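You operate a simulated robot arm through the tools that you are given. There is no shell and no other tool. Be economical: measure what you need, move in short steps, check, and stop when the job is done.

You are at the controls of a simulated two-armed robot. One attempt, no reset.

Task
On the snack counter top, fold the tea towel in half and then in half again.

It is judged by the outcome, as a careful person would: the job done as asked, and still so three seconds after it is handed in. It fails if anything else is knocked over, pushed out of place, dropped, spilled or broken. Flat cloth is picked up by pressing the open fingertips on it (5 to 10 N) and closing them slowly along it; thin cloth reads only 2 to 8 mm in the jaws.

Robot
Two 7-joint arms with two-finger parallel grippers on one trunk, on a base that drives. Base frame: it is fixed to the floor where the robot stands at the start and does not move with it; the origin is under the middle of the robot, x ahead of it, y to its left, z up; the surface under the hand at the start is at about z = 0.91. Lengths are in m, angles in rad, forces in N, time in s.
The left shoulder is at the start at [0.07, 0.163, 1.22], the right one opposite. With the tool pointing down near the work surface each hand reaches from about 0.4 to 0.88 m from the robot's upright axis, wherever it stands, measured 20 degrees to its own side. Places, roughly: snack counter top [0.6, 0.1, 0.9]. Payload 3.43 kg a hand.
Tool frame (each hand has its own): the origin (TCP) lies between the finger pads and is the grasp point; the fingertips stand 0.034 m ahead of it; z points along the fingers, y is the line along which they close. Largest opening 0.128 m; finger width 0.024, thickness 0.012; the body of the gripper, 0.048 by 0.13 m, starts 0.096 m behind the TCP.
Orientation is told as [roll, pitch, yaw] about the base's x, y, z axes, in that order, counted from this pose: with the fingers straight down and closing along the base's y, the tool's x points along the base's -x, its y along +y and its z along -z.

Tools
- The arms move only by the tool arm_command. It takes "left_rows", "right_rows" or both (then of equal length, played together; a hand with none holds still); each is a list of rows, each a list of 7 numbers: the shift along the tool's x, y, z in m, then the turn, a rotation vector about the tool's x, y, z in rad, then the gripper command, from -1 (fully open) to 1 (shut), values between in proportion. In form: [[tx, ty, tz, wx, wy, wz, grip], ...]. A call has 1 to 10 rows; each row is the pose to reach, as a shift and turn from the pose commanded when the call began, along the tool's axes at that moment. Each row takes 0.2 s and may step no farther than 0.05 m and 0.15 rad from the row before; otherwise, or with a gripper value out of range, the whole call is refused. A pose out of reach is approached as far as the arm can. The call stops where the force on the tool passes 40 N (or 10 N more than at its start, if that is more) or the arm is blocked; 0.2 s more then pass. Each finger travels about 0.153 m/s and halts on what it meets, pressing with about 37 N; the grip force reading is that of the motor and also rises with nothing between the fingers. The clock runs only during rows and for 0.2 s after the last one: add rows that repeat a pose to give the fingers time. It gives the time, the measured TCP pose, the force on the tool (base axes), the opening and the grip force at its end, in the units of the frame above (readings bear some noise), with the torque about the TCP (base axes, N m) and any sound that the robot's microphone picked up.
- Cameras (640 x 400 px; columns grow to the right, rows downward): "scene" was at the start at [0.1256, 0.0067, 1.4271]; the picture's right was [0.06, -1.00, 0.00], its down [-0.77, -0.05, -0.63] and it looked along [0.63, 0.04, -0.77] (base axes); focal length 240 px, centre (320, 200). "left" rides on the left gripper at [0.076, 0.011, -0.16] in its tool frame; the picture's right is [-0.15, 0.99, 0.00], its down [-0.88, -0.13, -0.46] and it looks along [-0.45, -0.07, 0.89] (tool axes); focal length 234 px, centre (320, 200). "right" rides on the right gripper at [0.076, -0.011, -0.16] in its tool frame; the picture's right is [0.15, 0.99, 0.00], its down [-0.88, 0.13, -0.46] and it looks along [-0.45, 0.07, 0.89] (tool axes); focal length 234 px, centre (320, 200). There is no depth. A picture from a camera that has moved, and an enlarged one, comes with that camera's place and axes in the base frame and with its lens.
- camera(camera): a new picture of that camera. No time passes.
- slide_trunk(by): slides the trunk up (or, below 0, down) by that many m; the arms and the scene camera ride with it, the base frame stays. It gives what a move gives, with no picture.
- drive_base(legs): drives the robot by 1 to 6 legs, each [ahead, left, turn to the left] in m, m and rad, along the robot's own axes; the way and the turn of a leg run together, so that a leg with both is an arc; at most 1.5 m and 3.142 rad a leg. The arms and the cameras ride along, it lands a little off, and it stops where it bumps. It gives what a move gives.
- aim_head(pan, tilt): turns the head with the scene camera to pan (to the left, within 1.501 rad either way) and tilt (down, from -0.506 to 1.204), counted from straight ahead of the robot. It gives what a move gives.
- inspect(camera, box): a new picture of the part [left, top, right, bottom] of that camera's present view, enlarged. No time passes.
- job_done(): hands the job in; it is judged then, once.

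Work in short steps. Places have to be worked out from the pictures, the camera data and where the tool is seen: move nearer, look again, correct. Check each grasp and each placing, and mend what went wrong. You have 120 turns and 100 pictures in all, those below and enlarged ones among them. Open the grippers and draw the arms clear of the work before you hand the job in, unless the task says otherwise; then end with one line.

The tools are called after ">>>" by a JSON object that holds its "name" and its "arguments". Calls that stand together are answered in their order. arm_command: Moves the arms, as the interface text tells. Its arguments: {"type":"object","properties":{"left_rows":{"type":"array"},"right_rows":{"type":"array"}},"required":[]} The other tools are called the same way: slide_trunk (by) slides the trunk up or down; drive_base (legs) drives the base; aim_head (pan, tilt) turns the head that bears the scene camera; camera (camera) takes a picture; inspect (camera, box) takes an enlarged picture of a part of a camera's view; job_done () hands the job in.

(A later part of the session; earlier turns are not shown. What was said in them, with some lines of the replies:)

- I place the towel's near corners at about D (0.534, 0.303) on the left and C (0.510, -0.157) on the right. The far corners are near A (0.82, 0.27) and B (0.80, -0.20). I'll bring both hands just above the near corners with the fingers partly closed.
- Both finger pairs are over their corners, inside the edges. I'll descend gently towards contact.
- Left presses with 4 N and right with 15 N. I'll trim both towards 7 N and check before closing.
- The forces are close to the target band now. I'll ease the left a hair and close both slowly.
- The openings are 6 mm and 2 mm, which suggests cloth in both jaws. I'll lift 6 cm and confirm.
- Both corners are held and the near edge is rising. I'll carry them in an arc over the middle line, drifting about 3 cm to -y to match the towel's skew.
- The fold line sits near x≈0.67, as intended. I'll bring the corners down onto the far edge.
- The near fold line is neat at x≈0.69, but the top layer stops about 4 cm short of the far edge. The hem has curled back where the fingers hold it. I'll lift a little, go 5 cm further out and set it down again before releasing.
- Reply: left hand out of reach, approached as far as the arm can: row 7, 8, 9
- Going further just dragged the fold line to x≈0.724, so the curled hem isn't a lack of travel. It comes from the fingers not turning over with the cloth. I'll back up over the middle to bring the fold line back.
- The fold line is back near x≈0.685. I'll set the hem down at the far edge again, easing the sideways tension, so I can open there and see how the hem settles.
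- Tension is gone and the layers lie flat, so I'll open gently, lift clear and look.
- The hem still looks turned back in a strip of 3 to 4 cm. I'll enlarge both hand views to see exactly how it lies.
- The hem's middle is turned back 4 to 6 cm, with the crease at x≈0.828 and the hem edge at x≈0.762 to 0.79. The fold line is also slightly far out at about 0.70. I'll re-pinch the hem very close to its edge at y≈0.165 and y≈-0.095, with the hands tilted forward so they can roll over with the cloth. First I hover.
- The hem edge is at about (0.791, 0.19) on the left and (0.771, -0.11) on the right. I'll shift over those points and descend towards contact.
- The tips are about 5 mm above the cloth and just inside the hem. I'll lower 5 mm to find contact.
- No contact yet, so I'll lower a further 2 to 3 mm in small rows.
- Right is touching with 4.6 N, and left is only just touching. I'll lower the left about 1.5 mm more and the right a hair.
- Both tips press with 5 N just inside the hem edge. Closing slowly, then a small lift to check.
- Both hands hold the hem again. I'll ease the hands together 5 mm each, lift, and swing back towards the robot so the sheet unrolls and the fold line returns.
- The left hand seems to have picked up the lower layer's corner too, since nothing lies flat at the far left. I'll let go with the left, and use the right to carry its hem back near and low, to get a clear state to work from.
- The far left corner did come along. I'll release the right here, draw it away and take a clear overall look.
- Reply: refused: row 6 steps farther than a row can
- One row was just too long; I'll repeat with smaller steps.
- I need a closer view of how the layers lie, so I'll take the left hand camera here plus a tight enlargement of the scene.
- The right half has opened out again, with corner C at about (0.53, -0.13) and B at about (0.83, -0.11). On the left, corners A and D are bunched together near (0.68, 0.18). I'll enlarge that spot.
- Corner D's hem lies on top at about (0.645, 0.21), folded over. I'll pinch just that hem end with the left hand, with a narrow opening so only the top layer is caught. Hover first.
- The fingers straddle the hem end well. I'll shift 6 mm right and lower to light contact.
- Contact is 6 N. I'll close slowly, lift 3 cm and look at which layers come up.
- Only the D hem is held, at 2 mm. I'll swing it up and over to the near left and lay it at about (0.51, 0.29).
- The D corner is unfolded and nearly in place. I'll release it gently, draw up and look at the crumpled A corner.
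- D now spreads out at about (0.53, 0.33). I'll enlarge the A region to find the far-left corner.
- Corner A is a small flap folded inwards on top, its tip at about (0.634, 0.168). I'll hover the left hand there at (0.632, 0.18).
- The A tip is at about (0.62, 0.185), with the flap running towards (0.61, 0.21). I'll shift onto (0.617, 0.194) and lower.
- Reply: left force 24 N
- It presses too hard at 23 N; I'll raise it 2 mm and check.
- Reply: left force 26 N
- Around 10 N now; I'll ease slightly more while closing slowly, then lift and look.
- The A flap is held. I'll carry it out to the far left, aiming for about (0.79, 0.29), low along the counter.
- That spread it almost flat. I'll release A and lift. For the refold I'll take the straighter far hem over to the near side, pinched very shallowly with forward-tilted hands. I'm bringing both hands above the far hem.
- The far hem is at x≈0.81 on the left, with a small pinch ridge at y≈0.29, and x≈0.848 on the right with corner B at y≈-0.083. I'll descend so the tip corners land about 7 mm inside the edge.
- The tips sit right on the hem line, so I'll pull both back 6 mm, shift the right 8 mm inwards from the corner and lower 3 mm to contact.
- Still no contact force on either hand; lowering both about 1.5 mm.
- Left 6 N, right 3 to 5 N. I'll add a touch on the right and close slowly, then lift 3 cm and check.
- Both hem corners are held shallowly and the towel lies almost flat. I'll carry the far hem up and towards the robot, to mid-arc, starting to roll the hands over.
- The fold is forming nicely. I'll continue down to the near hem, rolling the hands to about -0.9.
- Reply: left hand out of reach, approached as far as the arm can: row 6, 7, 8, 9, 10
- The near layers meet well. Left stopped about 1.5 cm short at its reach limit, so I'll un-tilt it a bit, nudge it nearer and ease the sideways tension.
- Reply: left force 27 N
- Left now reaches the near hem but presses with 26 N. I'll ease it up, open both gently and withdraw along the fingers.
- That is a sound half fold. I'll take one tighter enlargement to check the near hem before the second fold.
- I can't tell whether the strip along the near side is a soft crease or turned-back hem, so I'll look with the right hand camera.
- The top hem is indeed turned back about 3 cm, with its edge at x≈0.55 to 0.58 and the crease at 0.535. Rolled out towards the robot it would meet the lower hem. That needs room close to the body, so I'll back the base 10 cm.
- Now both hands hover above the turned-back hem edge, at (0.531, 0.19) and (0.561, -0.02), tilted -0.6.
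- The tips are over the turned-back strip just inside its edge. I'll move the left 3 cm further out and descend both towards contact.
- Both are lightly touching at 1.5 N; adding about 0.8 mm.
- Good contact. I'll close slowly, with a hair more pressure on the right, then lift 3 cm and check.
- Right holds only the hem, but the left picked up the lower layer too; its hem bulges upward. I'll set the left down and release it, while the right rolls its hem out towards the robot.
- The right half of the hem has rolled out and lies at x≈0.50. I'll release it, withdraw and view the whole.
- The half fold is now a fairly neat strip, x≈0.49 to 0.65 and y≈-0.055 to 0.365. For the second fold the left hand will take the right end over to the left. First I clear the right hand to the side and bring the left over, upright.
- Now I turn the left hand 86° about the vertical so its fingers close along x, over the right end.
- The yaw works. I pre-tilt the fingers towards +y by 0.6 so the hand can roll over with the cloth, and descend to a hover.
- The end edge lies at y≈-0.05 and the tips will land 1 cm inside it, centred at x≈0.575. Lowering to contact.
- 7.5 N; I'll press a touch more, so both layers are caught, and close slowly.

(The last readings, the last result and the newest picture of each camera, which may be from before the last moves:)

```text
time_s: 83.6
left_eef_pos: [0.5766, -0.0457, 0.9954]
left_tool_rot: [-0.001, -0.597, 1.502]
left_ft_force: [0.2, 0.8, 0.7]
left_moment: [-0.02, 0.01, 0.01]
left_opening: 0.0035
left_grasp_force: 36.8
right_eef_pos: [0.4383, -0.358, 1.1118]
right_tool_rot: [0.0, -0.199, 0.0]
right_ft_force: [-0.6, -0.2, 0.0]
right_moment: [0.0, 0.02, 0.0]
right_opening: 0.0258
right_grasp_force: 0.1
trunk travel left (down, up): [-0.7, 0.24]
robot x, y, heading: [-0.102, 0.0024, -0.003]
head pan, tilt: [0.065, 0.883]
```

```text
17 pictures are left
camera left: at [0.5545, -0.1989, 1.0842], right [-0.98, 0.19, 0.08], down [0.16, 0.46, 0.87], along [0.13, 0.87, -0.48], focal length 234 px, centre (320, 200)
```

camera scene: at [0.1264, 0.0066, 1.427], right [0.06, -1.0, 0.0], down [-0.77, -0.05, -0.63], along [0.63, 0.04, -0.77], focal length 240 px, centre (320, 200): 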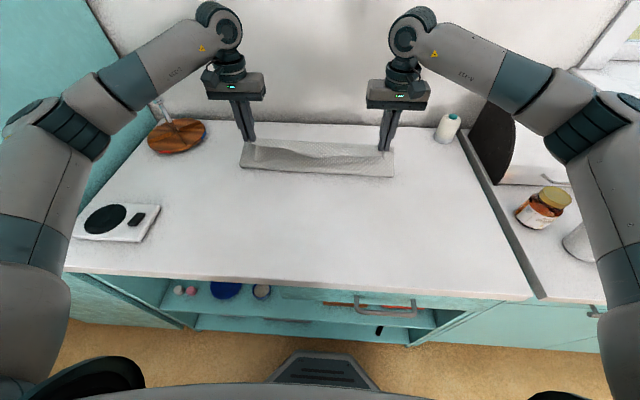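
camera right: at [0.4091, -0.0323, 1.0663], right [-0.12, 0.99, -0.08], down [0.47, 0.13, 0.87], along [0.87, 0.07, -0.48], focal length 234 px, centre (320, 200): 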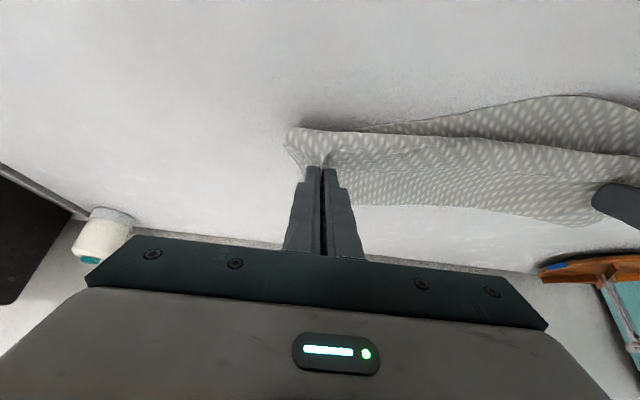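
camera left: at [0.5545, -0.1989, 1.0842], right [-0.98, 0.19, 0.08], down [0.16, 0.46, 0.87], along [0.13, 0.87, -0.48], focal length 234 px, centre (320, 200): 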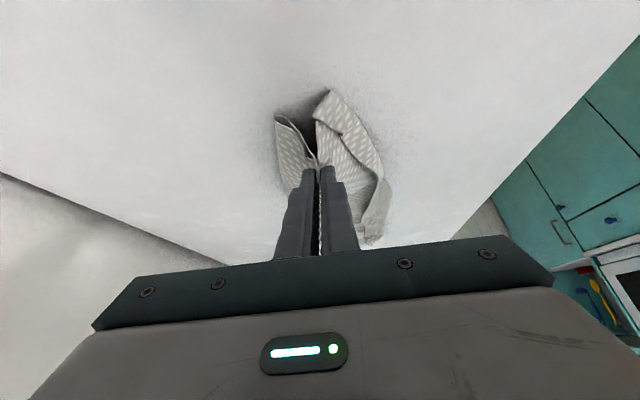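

The end is held, with both layers visible in the jaws. I'll arc it up and over towards the left, rolling the hand upright on the way.

>>> {"name": "arm_command", "arguments": {"left_rows": [[-0.0335, 0.0014, -0.0135, 0, 0.06, 0, 1], [-0.0682, 0.0032, -0.02, 0, 0.12, 0, 1], [-0.1002, 0.005, -0.0223, 0, 0.18, 0, 1], [-0.1293, 0.0067, -0.0206, 0, 0.24, 0, 1], [-0.1555, 0.0085, -0.0147, 0, 0.3, 0, 1], [-0.1789, 0.0103, -0.0047, 0, 0.36, 0, 1], [-0.2025, 0.012, 0.0053, 0, 0.42, 0, 1], [-0.2231, 0.0138, 0.0194, 0, 0.48, 0, 1], [-0.2425, 0.0156, 0.0352, 0, 0.54, 0, 1], [-0.2586, 0.0174, 0.0559, 0, 0.6, 0, 1]]}}

>>> {"name": "inspect", "arguments": {"camera": "scene", "box": [140, 60, 400, 220]}}

```text
time_s: 85.8
left_eef_pos: [0.575, 0.1984, 1.0947]
left_tool_rot: [-0.004, 0.003, 1.5]
left_ft_force: [-0.4, 0.6, 0.3]
left_moment: [0.01, -0.02, -0.02]
left_opening: 0.0039
left_grasp_force: 37.5
right_eef_pos: [0.4376, -0.3566, 1.1121]
right_tool_rot: [-0.001, -0.199, -0.001]
right_ft_force: [0.1, 0.5, -0.6]
right_moment: [-0.03, 0.0, 0.02]
right_opening: 0.0255
right_grasp_force: 0.1
trunk travel left (down, up): [-0.7, 0.24]
robot x, y, heading: [-0.1003, -0.0025, 0.001]
head pan, tilt: [0.065, 0.883]
```

```text
2.46 times, centred on (270, 140) of scene
camera zoom: at [0.0238, 0.0084, 1.4271], right [0.07, -1.0, 0.0], down [-0.77, -0.05, -0.63], along [0.63, 0.04, -0.77], focal length 591 px, centre (443, 348)
```

zoom: 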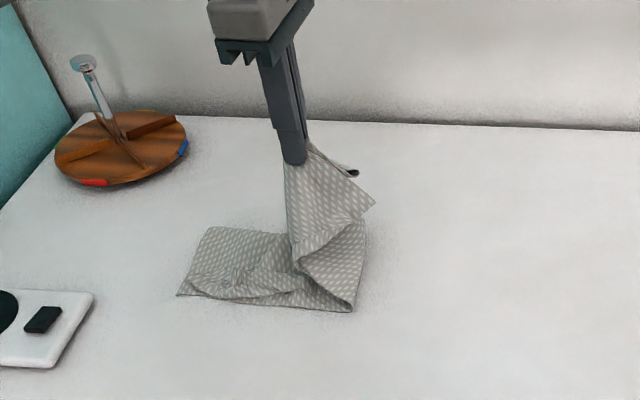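

Both layers hang from the hand, with the fold line at y≈0.15. I'll continue down to the left end, rolling the fingers further.

>>> {"name": "arm_command", "arguments": {"left_rows": [[-0.022, 0.0015, 0.006, 0, 0.06, 0, 1], [-0.044, 0.003, 0.016, 0, 0.12, 0, 1], [-0.065, 0.0045, 0.03, 0, 0.18, 0, 1], [-0.086, 0.006, 0.046, 0, 0.24, 0, 1], [-0.106, 0.0075, 0.063, 0, 0.3, 0, 1], [-0.125, 0.009, 0.081, 0, 0.36, 0, 1], [-0.143, 0.01, 0.1, 0, 0.42, 0, 1], [-0.16, 0.011, 0.118, 0, 0.48, 0, 1], [-0.173, 0.012, 0.132, 0, 0.54, 0, 1], [-0.18, 0.0125, 0.14, 0, 0.6, 0, 1]]}}

>>> {"name": "inspect", "arguments": {"camera": "scene", "box": [140, 60, 400, 220]}}

```text
time_s: 88.0
left_eef_pos: [0.5758, 0.3801, 0.9532]
left_tool_rot: [-0.004, 0.599, 1.5]
left_ft_force: [-0.4, 0.3, 0.3]
left_moment: [-0.02, -0.01, 0.03]
left_opening: 0.0037
left_grasp_force: 36.6
right_eef_pos: [0.4358, -0.3577, 1.1121]
right_tool_rot: [-0.001, -0.198, 0.001]
right_ft_force: [0.4, -0.2, 0.3]
right_moment: [-0.01, -0.01, 0.0]
right_opening: 0.0258
right_grasp_force: 0.1
trunk travel left (down, up): [-0.7, 0.24]
robot x, y, heading: [-0.1014, 0.0012, -0.003]
head pan, tilt: [0.065, 0.883]
```

```text
2.46 times, centred on (270, 140) of scene
camera zoom: at [0.0237, 0.0072, 1.4271], right [0.07, -1.0, 0.0], down [-0.77, -0.05, -0.63], along [0.63, 0.04, -0.77], focal length 591 px, centre (443, 348)
```

zoom: 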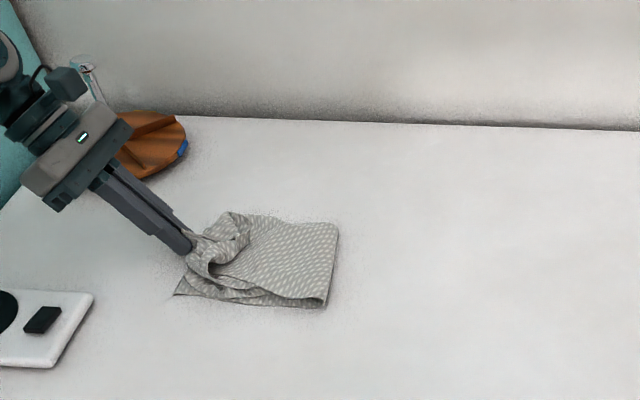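

The second fold has landed well. I'll lower 3 mm, open gently and withdraw along the fingers and up.

>>> {"name": "arm_command", "arguments": {"left_rows": [[-0.0017, 0, 0.0025, 0, 0, 0, 1], [-0.0017, 0, 0.0025, 0, 0, 0, 0.85], [-0.0017, 0, 0.0025, 0, 0, 0, 0.7], [-0.0017, 0, 0.0025, 0, 0, 0, 0.55], [0.0, 0, -0.015, 0, 0, 0, 0.5], [0.002, 0, -0.04, 0, 0, 0, 0.5], [0.01, 0, -0.07, 0, 0, 0, 0.5], [0.03, 0, -0.105, 0, -0.1, 0, 0.5], [0.05, 0, -0.14, 0, -0.2, 0, 0.5]]}}

>>> {"name": "inspect", "arguments": {"camera": "scene", "box": [190, 130, 300, 200]}}

```text
time_s: 90.0
left_eef_pos: [0.5748, 0.4207, 1.0995]
left_tool_rot: [-0.004, 0.398, 1.499]
left_ft_force: [0.1, -0.3, -1.1]
left_moment: [-0.01, 0.0, -0.01]
left_opening: 0.0317
left_grasp_force: 0.0
right_eef_pos: [0.4357, -0.3588, 1.1112]
right_tool_rot: [0.0, -0.201, -0.001]
right_ft_force: [0.8, 0.0, -0.1]
right_moment: [-0.02, -0.02, 0.05]
right_opening: 0.0257
right_grasp_force: 0.1
trunk travel left (down, up): [-0.7, 0.24]
robot x, y, heading: [-0.1024, -0.0008, 0.003]
head pan, tilt: [0.065, 0.883]
```

```text
5.71 times, centred on (245, 165) of scene
camera zoom: at [0.0229, 0.0055, 1.4271], right [0.07, -1.0, 0.0], down [-0.77, -0.05, -0.63], along [0.63, 0.04, -0.77], focal length 1372 px, centre (749, 400)
```

zoom: 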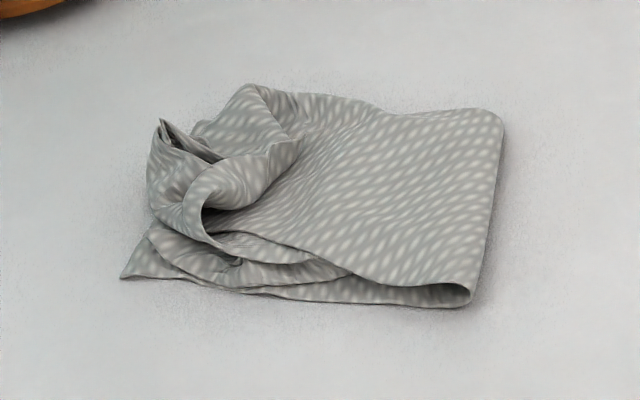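

The fold is there, but the left end is curled up where it was pinched. I'll look closer with the left hand camera to plan a tidy-up.

>>> {"name": "inspect", "arguments": {"camera": "left", "box": [180, 0, 460, 175]}}

```text
2.29 times, centred on (320, 88) of left
camera zoom: at [0.5637, 0.4125, 1.2751], right [-0.98, 0.2, -0.06], down [0.2, 0.98, 0.08], along [0.07, 0.07, -1.0], focal length 535 px, centre (320, 457)
```

zoom: 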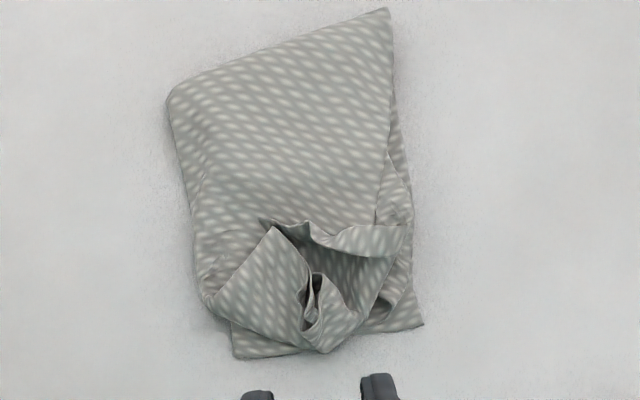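

The two end corners are turned back: the far one has its tip near (0.589, 0.289), the near one near (0.509, 0.306). They should lie at (0.632, 0.36) and (0.505, 0.365). I'll bring the left hand upright over the far tip.

>>> {"name": "arm_command", "arguments": {"left_rows": [[0.012, -0.006, 0.03, 0, -0.08, 0, 0.5], [0.025, -0.012, 0.06, 0, -0.16, 0, 0.5], [0.038, -0.018, 0.09, 0, -0.24, 0, 0.5], [0.05, -0.022, 0.125, 0, -0.32, 0, 0.55], [0.063, -0.0267, 0.155, 0, -0.4, 0, 0.6], [0.063, -0.0267, 0.1618, 0, -0.4, 0, 0.6]]}}

>>> {"name": "camera", "arguments": {"camera": "left"}}

```text
time_s: 91.4
left_eef_pos: [0.5968, 0.2956, 0.9756]
left_tool_rot: [-0.003, 0.0, 1.503]
left_ft_force: [-0.2, 0.2, 0.1]
left_moment: [0.02, 0.02, 0.01]
left_opening: 0.0257
left_grasp_force: 0.2
right_eef_pos: [0.4371, -0.3572, 1.1113]
right_tool_rot: [0.0, -0.199, 0.0]
right_ft_force: [0.4, 0.3, -0.3]
right_moment: [-0.01, 0.01, -0.02]
right_opening: 0.0255
right_grasp_force: 0.1
trunk travel left (down, up): [-0.7, 0.24]
robot x, y, heading: [-0.106, -0.0009, 0.005]
head pan, tilt: [0.065, 0.883]
```

```text
12 pictures are left
camera left: at [0.5799, 0.2206, 1.1348], right [-0.98, 0.21, 0.0], down [0.19, 0.87, 0.46], along [0.1, 0.45, -0.89], focal length 234 px, centre (320, 200)
```

left: 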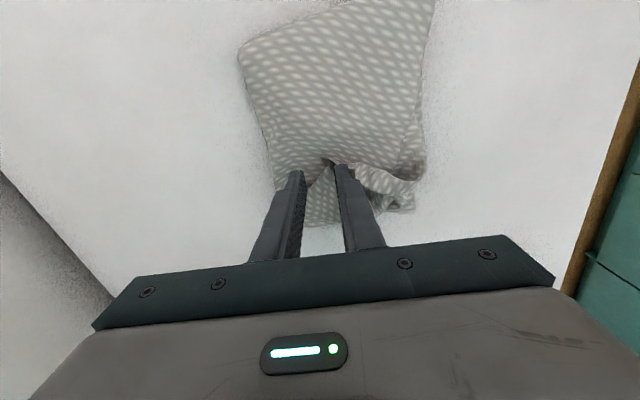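

The flap lies between the fingers, slightly beyond. I'll shift 8 mm to +y, 5 mm nearer, and lower gently until touch.

>>> {"name": "arm_command", "arguments": {"left_rows": [[-0.008, 0.005, 0.006, 0, 0, 0, 0.6], [-0.008, 0.005, 0.014, 0, 0, 0, 0.6], [-0.008, 0.005, 0.018, 0, 0, 0, 0.6], [-0.008, 0.005, 0.018, 0, 0, 0, 0.6]]}}

```text
time_s: 92.4
left_eef_pos: [0.5934, 0.3033, 0.9551]
left_tool_rot: [-0.002, 0.0, 1.501]
left_ft_force: [-0.3, 0.8, 0.1]
left_moment: [0.0, 0.02, 0.0]
left_opening: 0.0258
left_grasp_force: 0.1
right_eef_pos: [0.437, -0.3585, 1.1124]
right_tool_rot: [0.0, -0.2, 0.0]
right_ft_force: [-0.5, -0.1, 0.3]
right_moment: [0.0, 0.0, 0.0]
right_opening: 0.0255
right_grasp_force: 0.1
trunk travel left (down, up): [-0.7, 0.24]
robot x, y, heading: [-0.1016, 0.0006, -0.0]
head pan, tilt: [0.065, 0.883]
```

>>> {"name": "arm_command", "arguments": {"left_rows": [[0, 0, 0.002, 0, 0, 0, 0.6], [0, 0, 0.004, 0, 0, 0, 0.6], [0, 0, 0.004, 0, 0, 0, 0.6]]}}

```text
time_s: 93.2
left_eef_pos: [0.5927, 0.3026, 0.9511]
left_tool_rot: [-0.001, 0.0, 1.501]
left_ft_force: [-1.2, -0.2, 1.9]
left_moment: [0.0, -0.02, 0.01]
left_opening: 0.0256
left_grasp_force: 0.1
right_eef_pos: [0.436, -0.3591, 1.1116]
right_tool_rot: [0.001, -0.199, 0.0]
right_ft_force: [0.0, -0.3, -0.1]
right_moment: [-0.02, 0.03, 0.01]
right_opening: 0.0256
right_grasp_force: 0.1
trunk travel left (down, up): [-0.7, 0.24]
robot x, y, heading: [-0.1018, -0.0017, -0.002]
head pan, tilt: [0.065, 0.883]
```

Light touch at 2 N, good for catching only the flap. Close slowly, lift 4 cm and check.

>>> {"name": "arm_command", "arguments": {"left_rows": [[0, 0, 0.0005, 0, 0, 0, 0.68], [0, 0, 0.0005, 0, 0, 0, 0.76], [0, 0, 0.0005, 0, 0, 0, 0.84], [0, 0, 0.0005, 0, 0, 0, 0.92], [0, 0, 0.0005, 0, 0, 0, 1], [0, 0, 0.0005, 0, 0, 0, 1], [0, 0, -0.015, 0, 0, 0, 1], [-0.005, 0, -0.03, 0, 0, 0, 1], [-0.01, 0, -0.04, 0, 0, 0, 1]]}}

>>> {"name": "inspect", "arguments": {"camera": "left", "box": [200, 0, 480, 230]}}

```text
time_s: 95.2
left_eef_pos: [0.5936, 0.3134, 0.9917]
left_tool_rot: [-0.003, 0.0, 1.499]
left_ft_force: [0.5, 0.4, 0.7]
left_moment: [-0.01, 0.0, 0.02]
left_opening: 0.0023
left_grasp_force: 36.4
right_eef_pos: [0.4382, -0.3575, 1.1115]
right_tool_rot: [-0.001, -0.2, -0.001]
right_ft_force: [0.5, -0.6, 0.3]
right_moment: [0.01, 0.03, -0.01]
right_opening: 0.0256
right_grasp_force: 0.1
trunk travel left (down, up): [-0.7, 0.24]
robot x, y, heading: [-0.0988, 0.0013, -0.002]
head pan, tilt: [0.065, 0.883]
```

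```text
1.74 times, centred on (340, 115) of left
camera zoom: at [0.5763, 0.238, 1.1517], right [-0.98, 0.22, 0.0], down [0.19, 0.87, 0.46], along [0.1, 0.44, -0.89], focal length 407 px, centre (285, 348)
```

zoom: 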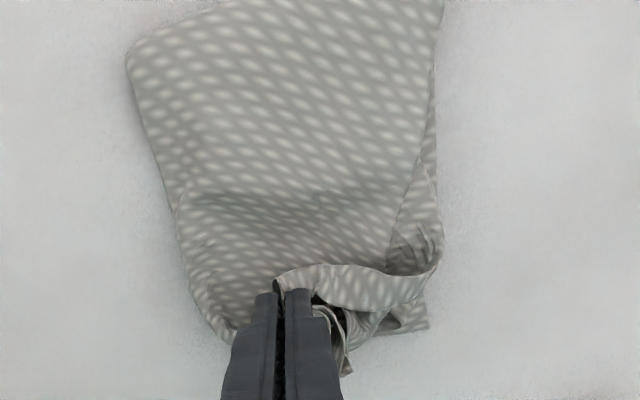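

Something thin is held: the flap. I'll swing it out to the far-left corner, low, and lay it down.

>>> {"name": "arm_command", "arguments": {"left_rows": [[-0.01, -0.006, -0.01, 0, 0, 0, 1], [-0.025, -0.014, -0.012, 0, 0, 0, 1], [-0.04, -0.022, -0.005, 0, 0, 0, 1], [-0.052, -0.029, 0.01, 0, 0, 0, 1], [-0.058, -0.0314, 0.025, 0, 0, 0, 1], [-0.058, -0.0314, 0.037, 0, 0, 0, 1]]}}

>>> {"name": "inspect", "arguments": {"camera": "scene", "box": [190, 130, 300, 200]}}

```text
time_s: 96.6
left_eef_pos: [0.6257, 0.3681, 0.9536]
left_tool_rot: [-0.001, 0.001, 1.501]
left_ft_force: [-0.3, -0.9, -0.1]
left_moment: [-0.02, -0.01, 0.01]
left_opening: 0.0024
left_grasp_force: 37.0
right_eef_pos: [0.4375, -0.3576, 1.1117]
right_tool_rot: [0.001, -0.199, 0.001]
right_ft_force: [0.1, 0.2, -0.4]
right_moment: [0.03, -0.03, 0.02]
right_opening: 0.0259
right_grasp_force: 0.1
trunk travel left (down, up): [-0.7, 0.24]
robot x, y, heading: [-0.1019, 0.0025, 0.0]
head pan, tilt: [0.065, 0.883]
```

```text
5.71 times, centred on (245, 165) of scene
camera zoom: at [0.0238, 0.0067, 1.4271], right [0.07, -1.0, 0.0], down [-0.77, -0.05, -0.63], along [0.63, 0.04, -0.77], focal length 1372 px, centre (749, 400)
```

zoom: 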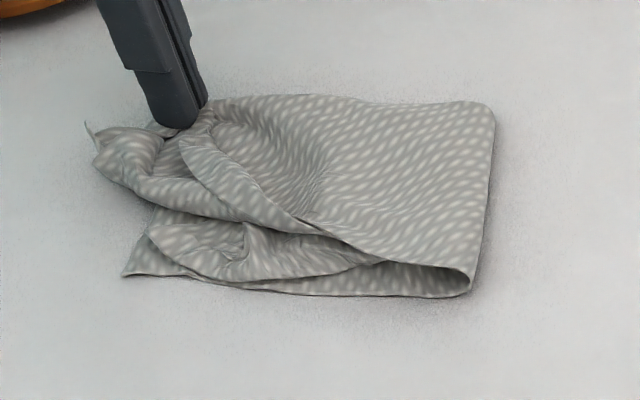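

The far corner is laid out well. Releasing it and lifting off.

>>> {"name": "arm_command", "arguments": {"left_rows": [[0, 0, 0.003, 0, 0, 0, 0.85], [0, 0, 0.003, 0, 0, 0, 0.7], [0, 0, 0.0, 0, 0, 0, 0.6], [0, 0, -0.03, 0, 0, 0, 0.6], [0, 0, -0.07, 0, 0, 0, 0.6], [0.0, 0.01, -0.11, 0, 0, 0, 0.6], [-0.03, 0.02, -0.14, 0, 0, 0, 0.6]]}}

>>> {"name": "inspect", "arguments": {"camera": "left", "box": [180, 0, 480, 188]}}

```text
time_s: 98.2
left_eef_pos: [0.6107, 0.4009, 1.0951]
left_tool_rot: [-0.004, -0.001, 1.5]
left_ft_force: [0.4, 0.5, 0.5]
left_moment: [-0.02, 0.0, -0.01]
left_opening: 0.0257
left_grasp_force: 0.1
right_eef_pos: [0.436, -0.357, 1.1126]
right_tool_rot: [-0.001, -0.201, 0.0]
right_ft_force: [-0.2, -0.4, -0.6]
right_moment: [-0.01, 0.01, -0.03]
right_opening: 0.0256
right_grasp_force: 0.1
trunk travel left (down, up): [-0.7, 0.24]
robot x, y, heading: [-0.0996, 0.0006, 0.002]
head pan, tilt: [0.065, 0.883]
```

```text
2.13 times, centred on (330, 94) of left
camera zoom: at [0.5941, 0.3253, 1.2547], right [-0.98, 0.22, 0.0], down [0.19, 0.87, 0.46], along [0.1, 0.44, -0.89], focal length 498 px, centre (299, 426)
```

zoom: 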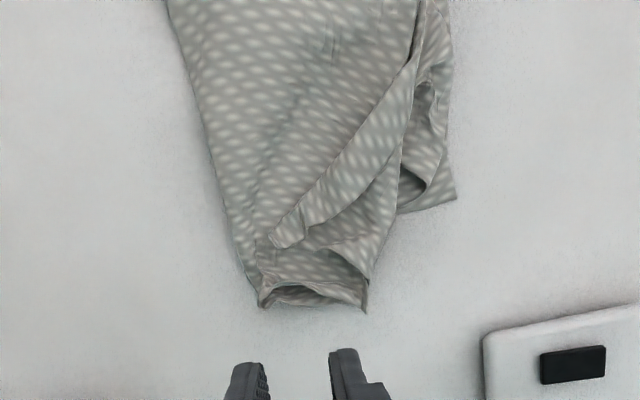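

The upper layer's near hem is turned back diagonally, with its tip at about (0.614, 0.355); it belongs at the near-left corner (0.505, 0.36). I'll go down on that tip lightly.

>>> {"name": "arm_command", "arguments": {"left_rows": [[0.02, 0, 0.03, 0, 0, 0, 0.6], [0.04, 0, 0.065, 0, 0, 0, 0.6], [0.053, 0, 0.1, 0, 0, 0, 0.6], [0.053, 0, 0.125, 0, 0, 0, 0.6], [0.053, 0, 0.138, 0, 0, 0, 0.6], [0.053, 0, 0.142, 0, 0, 0, 0.6], [0.053, 0, 0.142, 0, 0, 0, 0.6]]}}

>>> {"name": "camera", "arguments": {"camera": "left"}}

```text
time_s: 99.8
left_eef_pos: [0.6056, 0.3488, 0.9527]
left_tool_rot: [0.0, 0.0, 1.501]
left_ft_force: [-0.1, 0.2, 0.3]
left_moment: [0.01, -0.03, 0.0]
left_opening: 0.0256
left_grasp_force: 0.1
right_eef_pos: [0.437, -0.3577, 1.1122]
right_tool_rot: [-0.001, -0.199, 0.0]
right_ft_force: [1.0, -0.1, -0.8]
right_moment: [-0.02, -0.02, 0.01]
right_opening: 0.0256
right_grasp_force: 0.1
trunk travel left (down, up): [-0.7, 0.24]
robot x, y, heading: [-0.103, -0.0007, 0.002]
head pan, tilt: [0.065, 0.883]
```

```text
8 pictures are left
camera left: at [0.5892, 0.2735, 1.1128], right [-0.98, 0.22, 0.0], down [0.19, 0.87, 0.46], along [0.1, 0.44, -0.89], focal length 234 px, centre (320, 200)
```

left: 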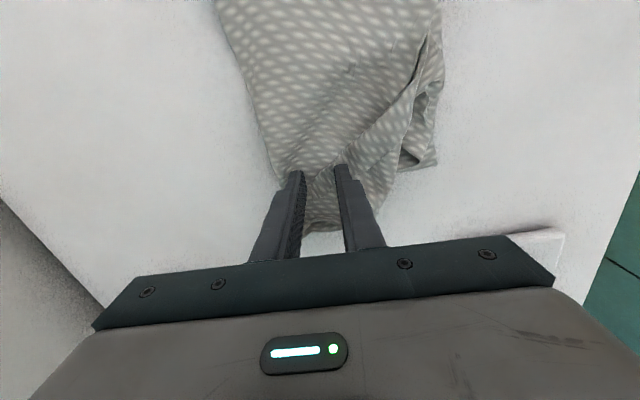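

The flap strip is under the near finger, so I'll hop 12 mm nearer and touch down.

>>> {"name": "arm_command", "arguments": {"left_rows": [[0, 0.003, -0.007, 0, 0, 0, 0.6], [0, 0.012, -0.007, 0, 0, 0, 0.6], [0, 0.012, 0.0, 0, 0, 0, 0.6], [0, 0.012, 0.0025, 0, 0, 0, 0.6], [0, 0.012, 0.0025, 0, 0, 0, 0.6]]}}

```text
time_s: 101.0
left_eef_pos: [0.5938, 0.3498, 0.9505]
left_tool_rot: [-0.002, 0.0, 1.502]
left_ft_force: [1.0, 0.0, 0.9]
left_moment: [0.02, 0.03, 0.02]
left_opening: 0.0256
left_grasp_force: 0.0
right_eef_pos: [0.4367, -0.3576, 1.1118]
right_tool_rot: [0.0, -0.201, 0.0]
right_ft_force: [-1.0, 0.0, 1.0]
right_moment: [-0.01, -0.02, -0.01]
right_opening: 0.0256
right_grasp_force: 0.0
trunk travel left (down, up): [-0.7, 0.24]
robot x, y, heading: [-0.1011, -0.0003, 0.001]
head pan, tilt: [0.065, 0.883]
```

Just touching at 1 N. I'll lower about 1 mm more, close slowly, and lift 4 cm to check.

>>> {"name": "arm_command", "arguments": {"left_rows": [[0, 0, 0.0012, 0, 0, 0, 0.62], [0, 0, 0.0012, 0, 0, 0, 0.7], [0, 0, 0.0012, 0, 0, 0, 0.78], [0, 0, 0.0012, 0, 0, 0, 0.86], [0, 0, 0.0012, 0, 0, 0, 1], [0, 0, 0.0012, 0, 0, 0, 1], [0, 0, -0.015, 0, 0, 0, 1], [0, 0.005, -0.03, 0, 0, 0, 1], [0, 0.01, -0.04, 0, 0, 0, 1]]}}

>>> {"name": "inspect", "arguments": {"camera": "left", "box": [200, 0, 480, 230]}}

```text
time_s: 103.0
left_eef_pos: [0.586, 0.3506, 0.9916]
left_tool_rot: [-0.002, 0.001, 1.5]
left_ft_force: [-0.9, 0.0, -1.2]
left_moment: [-0.03, 0.01, 0.0]
left_opening: 0.0024
left_grasp_force: 36.8
right_eef_pos: [0.4373, -0.3586, 1.1121]
right_tool_rot: [-0.001, -0.2, 0.001]
right_ft_force: [0.6, -0.3, 0.1]
right_moment: [0.0, -0.02, 0.01]
right_opening: 0.0258
right_grasp_force: 0.0
trunk travel left (down, up): [-0.7, 0.24]
robot x, y, heading: [-0.1033, -0.0021, 0.001]
head pan, tilt: [0.065, 0.883]
```

```text
1.74 times, centred on (340, 115) of left
camera zoom: at [0.569, 0.2745, 1.1507], right [-0.98, 0.22, 0.0], down [0.19, 0.87, 0.46], along [0.1, 0.45, -0.89], focal length 407 px, centre (285, 348)
```

zoom: 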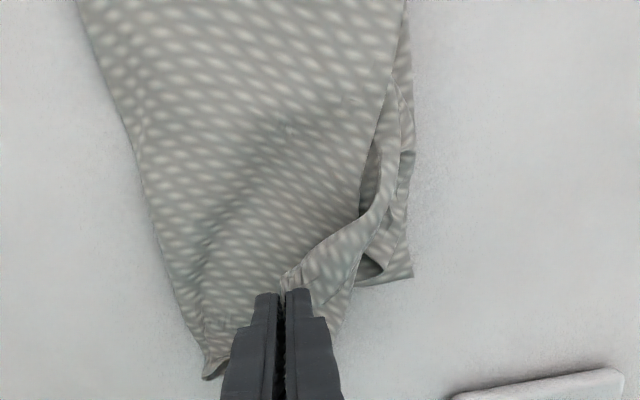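

The hem flap is held. I'll carry it across to the near-left corner and lay it down.

>>> {"name": "arm_command", "arguments": {"left_rows": [[0, 0.015, -0.008, 0, 0, 0, 1], [0.002, 0.032, -0.01, 0, 0, 0, 1], [0.004, 0.048, -0.003, 0, 0, 0, 1], [0.007, 0.062, 0.01, 0, 0, 0, 1], [0.009, 0.072, 0.025, 0, 0, 0, 1], [0.009, 0.076, 0.038, 0, 0, 0, 1], [0.009, 0.076, 0.038, 0, 0, 0, 1]]}}

>>> {"name": "inspect", "arguments": {"camera": "scene", "box": [190, 130, 300, 200]}}

```text
time_s: 104.6
left_eef_pos: [0.5077, 0.344, 0.9528]
left_tool_rot: [-0.004, 0.0, 1.5]
left_ft_force: [0.6, -0.4, 3.7]
left_moment: [0.02, -0.02, 0.02]
left_opening: 0.0026
left_grasp_force: 37.2
right_eef_pos: [0.4372, -0.357, 1.1128]
right_tool_rot: [-0.001, -0.198, 0.0]
right_ft_force: [-0.4, 0.1, 0.8]
right_moment: [0.03, 0.01, 0.0]
right_opening: 0.0259
right_grasp_force: 0.0
trunk travel left (down, up): [-0.7, 0.24]
robot x, y, heading: [-0.1017, -0.0011, 0.002]
head pan, tilt: [0.065, 0.883]
```

```text
5.71 times, centred on (245, 165) of scene
camera zoom: at [0.0233, 0.0064, 1.4272], right [0.07, -1.0, 0.0], down [-0.77, -0.05, -0.63], along [0.63, 0.04, -0.77], focal length 1372 px, centre (749, 400)
```

zoom: 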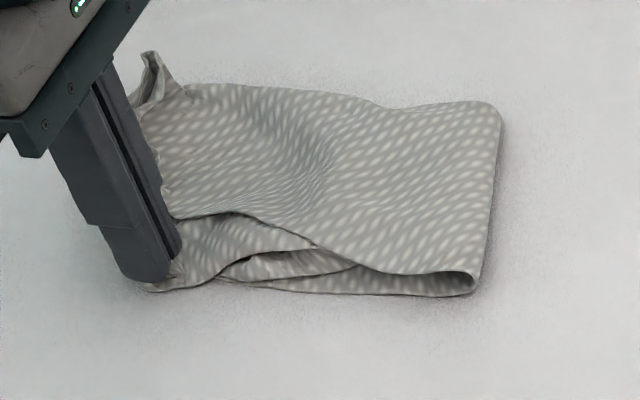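

The near corner is now spread over the stack. I'll release it, lift away and check.

>>> {"name": "arm_command", "arguments": {"left_rows": [[0, 0, 0.001, 0, 0, 0, 0.85], [0, 0, 0.001, 0, 0, 0, 0.7], [0, 0, 0.0, 0, 0, 0, 0.6], [0, 0, -0.03, 0, 0, 0, 0.6], [0, 0, -0.07, 0, 0, 0, 0.6], [-0.02, 0.0, -0.11, 0, 0, 0, 0.6], [-0.05, 0.0, -0.14, 0, 0, 0, 0.6]]}}

>>> {"name": "inspect", "arguments": {"camera": "scene", "box": [190, 130, 300, 200]}}

```text
time_s: 106.2
left_eef_pos: [0.5094, 0.3952, 1.096]
left_tool_rot: [-0.004, 0.001, 1.5]
left_ft_force: [-0.3, -0.2, 0.0]
left_moment: [-0.01, 0.0, 0.0]
left_opening: 0.0255
left_grasp_force: 0.1
right_eef_pos: [0.4373, -0.3579, 1.1123]
right_tool_rot: [0.001, -0.2, 0.0]
right_ft_force: [-1.0, -0.1, -0.1]
right_moment: [0.01, -0.04, 0.02]
right_opening: 0.0258
right_grasp_force: 0.0
trunk travel left (down, up): [-0.7, 0.24]
robot x, y, heading: [-0.1034, -0.0024, 0.001]
head pan, tilt: [0.065, 0.883]
```

```text
5.71 times, centred on (245, 165) of scene
camera zoom: at [0.0229, 0.0074, 1.4271], right [0.07, -1.0, 0.0], down [-0.77, -0.05, -0.63], along [0.63, 0.04, -0.77], focal length 1372 px, centre (749, 400)
```

zoom: 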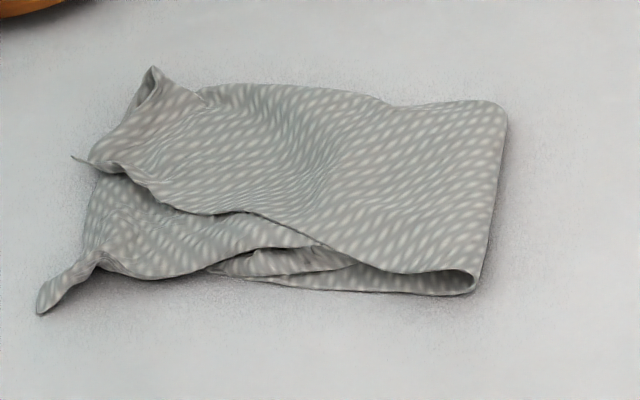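

The end is better, but one layer's near corner is still at (0.584, 0.42) and a small tail pokes out at (0.47, 0.40). I'll take the layer corner at (0.588, 0.405) and bring it in towards the near-left.

>>> {"name": "arm_command", "arguments": {"left_rows": [[-0.004, -0.02, 0.02, 0, 0, 0, 0.5], [-0.008, -0.04, 0.05, 0, 0, 0, 0.5], [-0.012, -0.06, 0.085, 0, 0, 0, 0.5], [-0.0157, -0.0805, 0.12, 0, 0, 0, 0.5], [-0.0157, -0.0805, 0.138, 0, 0, 0, 0.5], [-0.0157, -0.0805, 0.144, 0, 0, 0, 0.5], [-0.0157, -0.0805, 0.144, 0, 0, 0, 0.5]]}}

>>> {"name": "camera", "arguments": {"camera": "left"}}

```text
time_s: 107.8
left_eef_pos: [0.5922, 0.4053, 0.9483]
left_tool_rot: [-0.003, 0.0, 1.503]
left_ft_force: [-0.1, -0.3, 0.1]
left_moment: [-0.02, -0.02, -0.01]
left_opening: 0.032
left_grasp_force: 0.1
right_eef_pos: [0.4355, -0.3581, 1.1129]
right_tool_rot: [0.001, -0.2, 0.002]
right_ft_force: [0.3, 0.5, -1.1]
right_moment: [0.01, -0.01, -0.03]
right_opening: 0.0257
right_grasp_force: 0.0
trunk travel left (down, up): [-0.7, 0.24]
robot x, y, heading: [-0.1006, -0.0046, 0.002]
head pan, tilt: [0.065, 0.883]
```

```text
4 pictures are left
camera left: at [0.5761, 0.3296, 1.1077], right [-0.98, 0.22, 0.0], down [0.19, 0.87, 0.46], along [0.1, 0.45, -0.89], focal length 234 px, centre (320, 200)
```

left: 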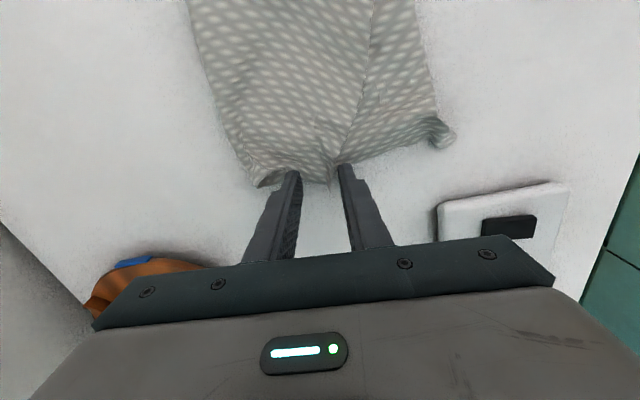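

From above it looks tidy apart from this tip, which lies right between the fingers. I'll touch down, pinch it, and carry it to about (0.52, 0.372).

>>> {"name": "arm_command", "arguments": {"left_rows": [[0.002, 0, 0.0015, 0, 0, 0, 0.5], [0.003, 0, 0.0028, 0, 0, 0, 0.58], [0.003, 0, 0.0028, 0, 0, 0, 0.66], [0.003, 0, 0.0028, 0, 0, 0, 0.74], [0.003, 0, 0.0028, 0, 0, 0, 0.82], [0.003, 0, 0.0028, 0, 0, 0, 0.9], [0.003, 0, 0.0028, 0, 0, 0, 1], [0.003, 0, 0.0028, 0, 0, 0, 1]]}}

```text
time_s: 109.6
left_eef_pos: [0.5914, 0.4002, 0.946]
left_tool_rot: [-0.004, 0.001, 1.5]
left_ft_force: [0.9, 0.1, 10.0]
left_moment: [-0.04, -0.1, 0.06]
left_opening: 0.0027
left_grasp_force: 37.3
right_eef_pos: [0.4358, -0.3588, 1.1129]
right_tool_rot: [-0.001, -0.199, -0.001]
right_ft_force: [-0.1, 0.5, -0.3]
right_moment: [0.0, -0.03, 0.03]
right_opening: 0.0257
right_grasp_force: 0.0
trunk travel left (down, up): [-0.7, 0.24]
robot x, y, heading: [-0.1029, -0.0019, 0.001]
head pan, tilt: [0.065, 0.883]
```

Gripped at 2.7 mm. Carrying it over and down.

>>> {"name": "arm_command", "arguments": {"left_rows": [[0.002, 0.002, -0.02, 0, 0, 0, 1], [0.008, 0.015, -0.032, 0, 0, 0, 1], [0.015, 0.032, -0.035, 0, 0, 0, 1], [0.022, 0.048, -0.032, 0, 0, 0, 1], [0.028, 0.062, -0.022, 0, 0, 0, 1], [0.032, 0.071, -0.01, 0, 0, 0, 1], [0.032, 0.073, -0.005, 0, 0, 0, 1]]}}

>>> {"name": "inspect", "arguments": {"camera": "scene", "box": [190, 130, 300, 200]}}

```text
time_s: 111.2
left_eef_pos: [0.5169, 0.3761, 0.9499]
left_tool_rot: [-0.003, 0.0, 1.501]
left_ft_force: [0.0, 0.5, 1.1]
left_moment: [0.0, -0.01, 0.06]
left_opening: 0.0023
left_grasp_force: 37.6
right_eef_pos: [0.4372, -0.3568, 1.1118]
right_tool_rot: [-0.001, -0.198, -0.001]
right_ft_force: [0.3, 0.2, 0.6]
right_moment: [0.01, 0.0, -0.03]
right_opening: 0.0258
right_grasp_force: 0.0
trunk travel left (down, up): [-0.7, 0.24]
robot x, y, heading: [-0.1006, 0.0007, 0.001]
head pan, tilt: [0.065, 0.883]
```

```text
5.71 times, centred on (245, 165) of scene
camera zoom: at [0.0236, 0.0067, 1.4271], right [0.07, -1.0, 0.0], down [-0.77, -0.05, -0.63], along [0.63, 0.04, -0.77], focal length 1372 px, centre (749, 400)
```

zoom: 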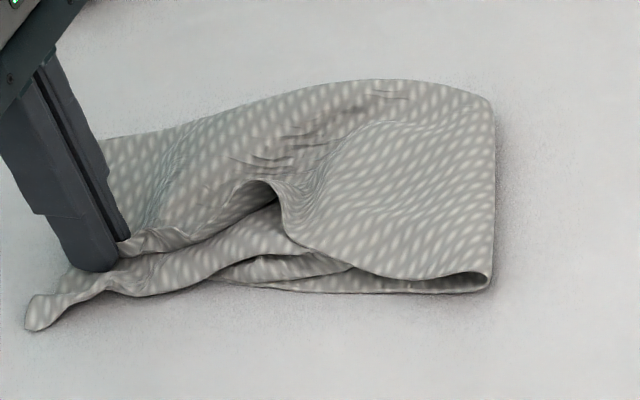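

The corner is in place, with a little slack bulging in the middle of the near edge. I'll draw it slightly out to tighten, then release and lift away.

>>> {"name": "arm_command", "arguments": {"left_rows": [[-0.005, 0.007, 0, 0, 0, 0, 1], [-0.01, 0.014, 0, 0, 0, 0, 1], [-0.01, 0.014, 0.001, 0, 0, 0, 0.85], [-0.01, 0.014, 0.001, 0, 0, 0, 0.7], [-0.01, 0.014, 0, 0, 0, 0, 0.6], [-0.01, 0.014, -0.03, 0, 0, 0, 0.6], [-0.01, 0.014, -0.07, 0, 0, 0, 0.6], [-0.01, 0.014, -0.11, 0, 0, 0, 0.6], [-0.04, 0.014, -0.14, 0, 0, 0, 0.6]]}}

>>> {"name": "inspect", "arguments": {"camera": "scene", "box": [190, 130, 300, 200]}}

```text
time_s: 113.2
left_eef_pos: [0.5056, 0.4185, 1.0918]
left_tool_rot: [-0.004, 0.0, 1.499]
left_ft_force: [0.2, -0.2, -1.0]
left_moment: [0.0, -0.03, -0.03]
left_opening: 0.0259
left_grasp_force: 0.2
right_eef_pos: [0.4361, -0.3571, 1.1124]
right_tool_rot: [-0.002, -0.199, 0.0]
right_ft_force: [-0.1, 0.0, 0.1]
right_moment: [-0.03, -0.01, 0.04]
right_opening: 0.0258
right_grasp_force: 0.0
trunk travel left (down, up): [-0.7, 0.24]
robot x, y, heading: [-0.1017, 0.0036, -0.003]
head pan, tilt: [0.065, 0.883]
```

```text
5.71 times, centred on (245, 165) of scene
camera zoom: at [0.0227, 0.008, 1.4271], right [0.07, -1.0, 0.0], down [-0.77, -0.05, -0.63], along [0.63, 0.04, -0.77], focal length 1372 px, centre (749, 400)
```

zoom: 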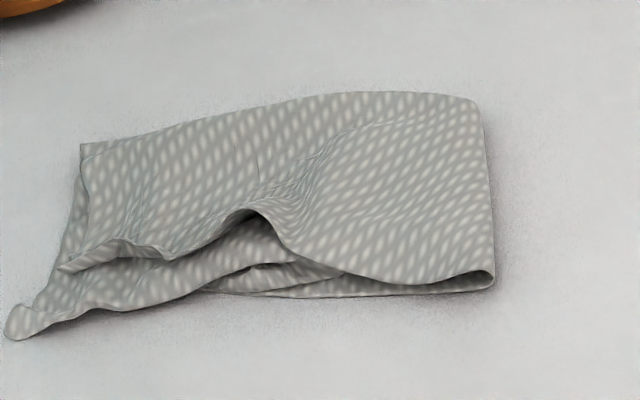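

A good result now, except for the small tail at the near-left corner, (0.46, 0.41). I'll pinch it and tuck it back in under the corner.

>>> {"name": "arm_command", "arguments": {"left_rows": [[0.006, 0.015, 0.03, 0, 0, 0, 0.45], [0.012, 0.03, 0.065, 0, 0, 0, 0.45], [0.0165, 0.036, 0.1, 0, 0, 0, 0.45], [0.0165, 0.036, 0.13, 0, 0, 0, 0.45], [0.0165, 0.036, 0.143, 0, 0, 0, 0.45], [0.0165, 0.036, 0.145, 0, 0, 0, 0.45], [0.0165, 0.036, 0.145, 0, 0, 0, 0.6], [0.0165, 0.036, 0.145, 0, 0, 0, 0.8], [0.0165, 0.036, 0.145, 0, 0, 0, 1], [0.0165, 0.036, 0.145, 0, 0, 0, 1]]}}

```text
time_s: 115.4
left_eef_pos: [0.4676, 0.4023, 0.9446]
left_tool_rot: [-0.005, 0.002, 1.503]
left_ft_force: [0.3, -0.8, 9.9]
left_moment: [-0.06, -0.09, 0.0]
left_opening: 0.0025
left_grasp_force: 37.2
right_eef_pos: [0.4364, -0.3583, 1.113]
right_tool_rot: [0.001, -0.2, -0.001]
right_ft_force: [-0.5, 0.4, -0.2]
right_moment: [0.0, 0.0, 0.01]
right_opening: 0.0255
right_grasp_force: 0.1
trunk travel left (down, up): [-0.7, 0.24]
robot x, y, heading: [-0.101, 0.0019, -0.002]
head pan, tilt: [0.065, 0.883]
```

The tail is held at 2.5 mm. I'll slide it in low by 3.5 cm each way, release and rise.

>>> {"name": "arm_command", "arguments": {"left_rows": [[0.003, -0.003, -0.004, 0, 0, 0, 1], [0.012, -0.012, -0.006, 0, 0, 0, 1], [0.022, -0.022, -0.006, 0, 0, 0, 1], [0.033, -0.033, -0.005, 0, 0, 0, 1], [0.033, -0.033, -0.004, 0, 0, 0, 0.85], [0.033, -0.033, -0.004, 0, 0, 0, 0.7], [0.033, -0.033, -0.01, 0, 0, 0, 0.6], [0.033, -0.033, -0.05, 0, 0, 0, 0.6], [0.033, -0.033, -0.09, 0, 0, 0, 0.6], [0.033, -0.033, -0.13, 0, 0, 0, 0.6]]}}

>>> {"name": "inspect", "arguments": {"camera": "scene", "box": [140, 100, 360, 240]}}

```text
time_s: 117.6
left_eef_pos: [0.4988, 0.3675, 1.0772]
left_tool_rot: [-0.001, 0.0, 1.502]
left_ft_force: [-0.6, 0.1, -0.2]
left_moment: [0.02, -0.02, -0.02]
left_opening: 0.0257
left_grasp_force: 0.0
right_eef_pos: [0.4376, -0.3587, 1.1115]
right_tool_rot: [0.001, -0.199, 0.001]
right_ft_force: [-0.1, 0.0, -0.1]
right_moment: [0.02, -0.01, 0.03]
right_opening: 0.0258
right_grasp_force: 0.0
trunk travel left (down, up): [-0.7, 0.24]
robot x, y, heading: [-0.0996, 0.0019, -0.001]
head pan, tilt: [0.065, 0.883]
```

```text
2.86 times, centred on (250, 170) of scene
camera zoom: at [0.0232, 0.0059, 1.4271], right [0.07, -1.0, 0.0], down [-0.77, -0.05, -0.63], along [0.63, 0.04, -0.77], focal length 686 px, centre (520, 286)
```

zoom: 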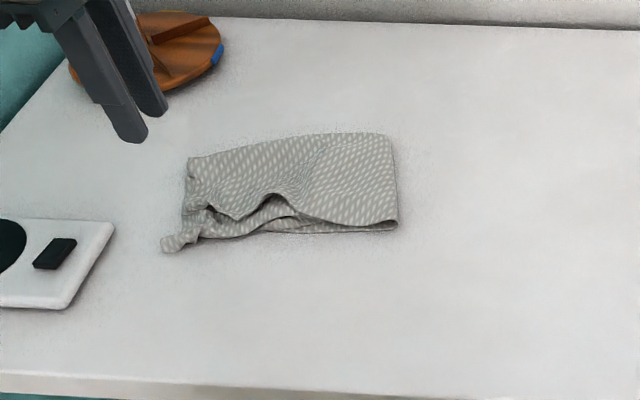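

The towel is folded to a quarter, about 0.22 by 0.15 m, with only a small tag at one corner. Nothing else has moved. I'll open the grippers and draw both arms clear.

>>> {"name": "arm_command", "arguments": {"left_rows": [[0, 0.02, -0.03, 0, 0, 0, 0.4], [0, 0.05, -0.06, 0, 0, 0, 0.1], [-0.02, 0.08, -0.08, 0, 0, 0, -0.3], [-0.04, 0.1, -0.09, 0, 0, 0, -0.6], [-0.06, 0.11, -0.1, 0, 0, 0, -0.6]], "right_rows": [[0, 0, -0.01, 0, 0, 0, 0.3], [0, 0, -0.02, 0, 0, 0, 0.0], [0, 0, -0.03, 0, 0, 0, -0.3], [0, 0, -0.03, 0, 0, 0, -0.6], [0, 0, -0.03, 0, 0, 0, -0.6]]}}

>>> {"name": "camera", "arguments": {"camera": "scene"}}

```text
time_s: 118.8
left_eef_pos: [0.393, 0.4373, 1.1771]
left_tool_rot: [-0.003, 0.0, 1.499]
left_ft_force: [-0.4, 0.0, 0.1]
left_moment: [-0.02, -0.04, 0.03]
left_opening: 0.1023
left_grasp_force: 0.1
right_eef_pos: [0.4307, -0.3551, 1.1423]
right_tool_rot: [-0.001, -0.2, 0.001]
right_ft_force: [-0.3, -0.5, 0.1]
right_moment: [-0.01, 0.02, 0.01]
right_opening: 0.1025
right_grasp_force: 0.2
trunk travel left (down, up): [-0.7, 0.24]
robot x, y, heading: [-0.0979, 0.0013, 0.001]
head pan, tilt: [0.065, 0.883]
```

```text
0 pictures are left
camera scene: at [0.0229, 0.0068, 1.4271], right [0.06, -1.0, 0.0], down [-0.77, -0.05, -0.63], along [0.63, 0.04, -0.77], focal length 240 px, centre (320, 200)
```

scene: 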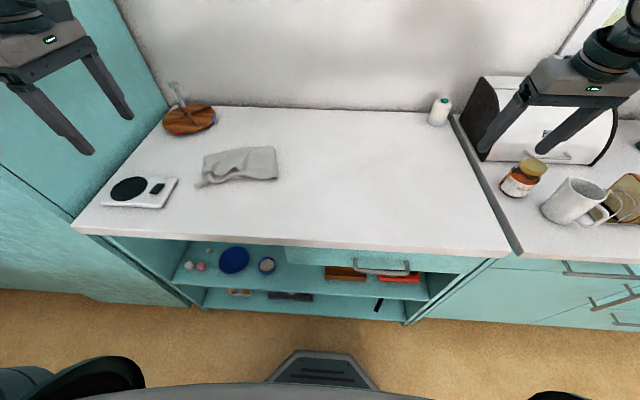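

The towel lies folded in quarters, both arms are clear with grippers open, and everything else is in its place. Handing in.

>>> {"name": "job_done", "arguments": {}}

```text
The job is handed in.
```

The tea towel is folded in half and in half again on the snack counter. It is not crisp: the near-left corner has a small tag about 2 cm long and the near edge has a slight bulge. Nothing else on the counter was moved.
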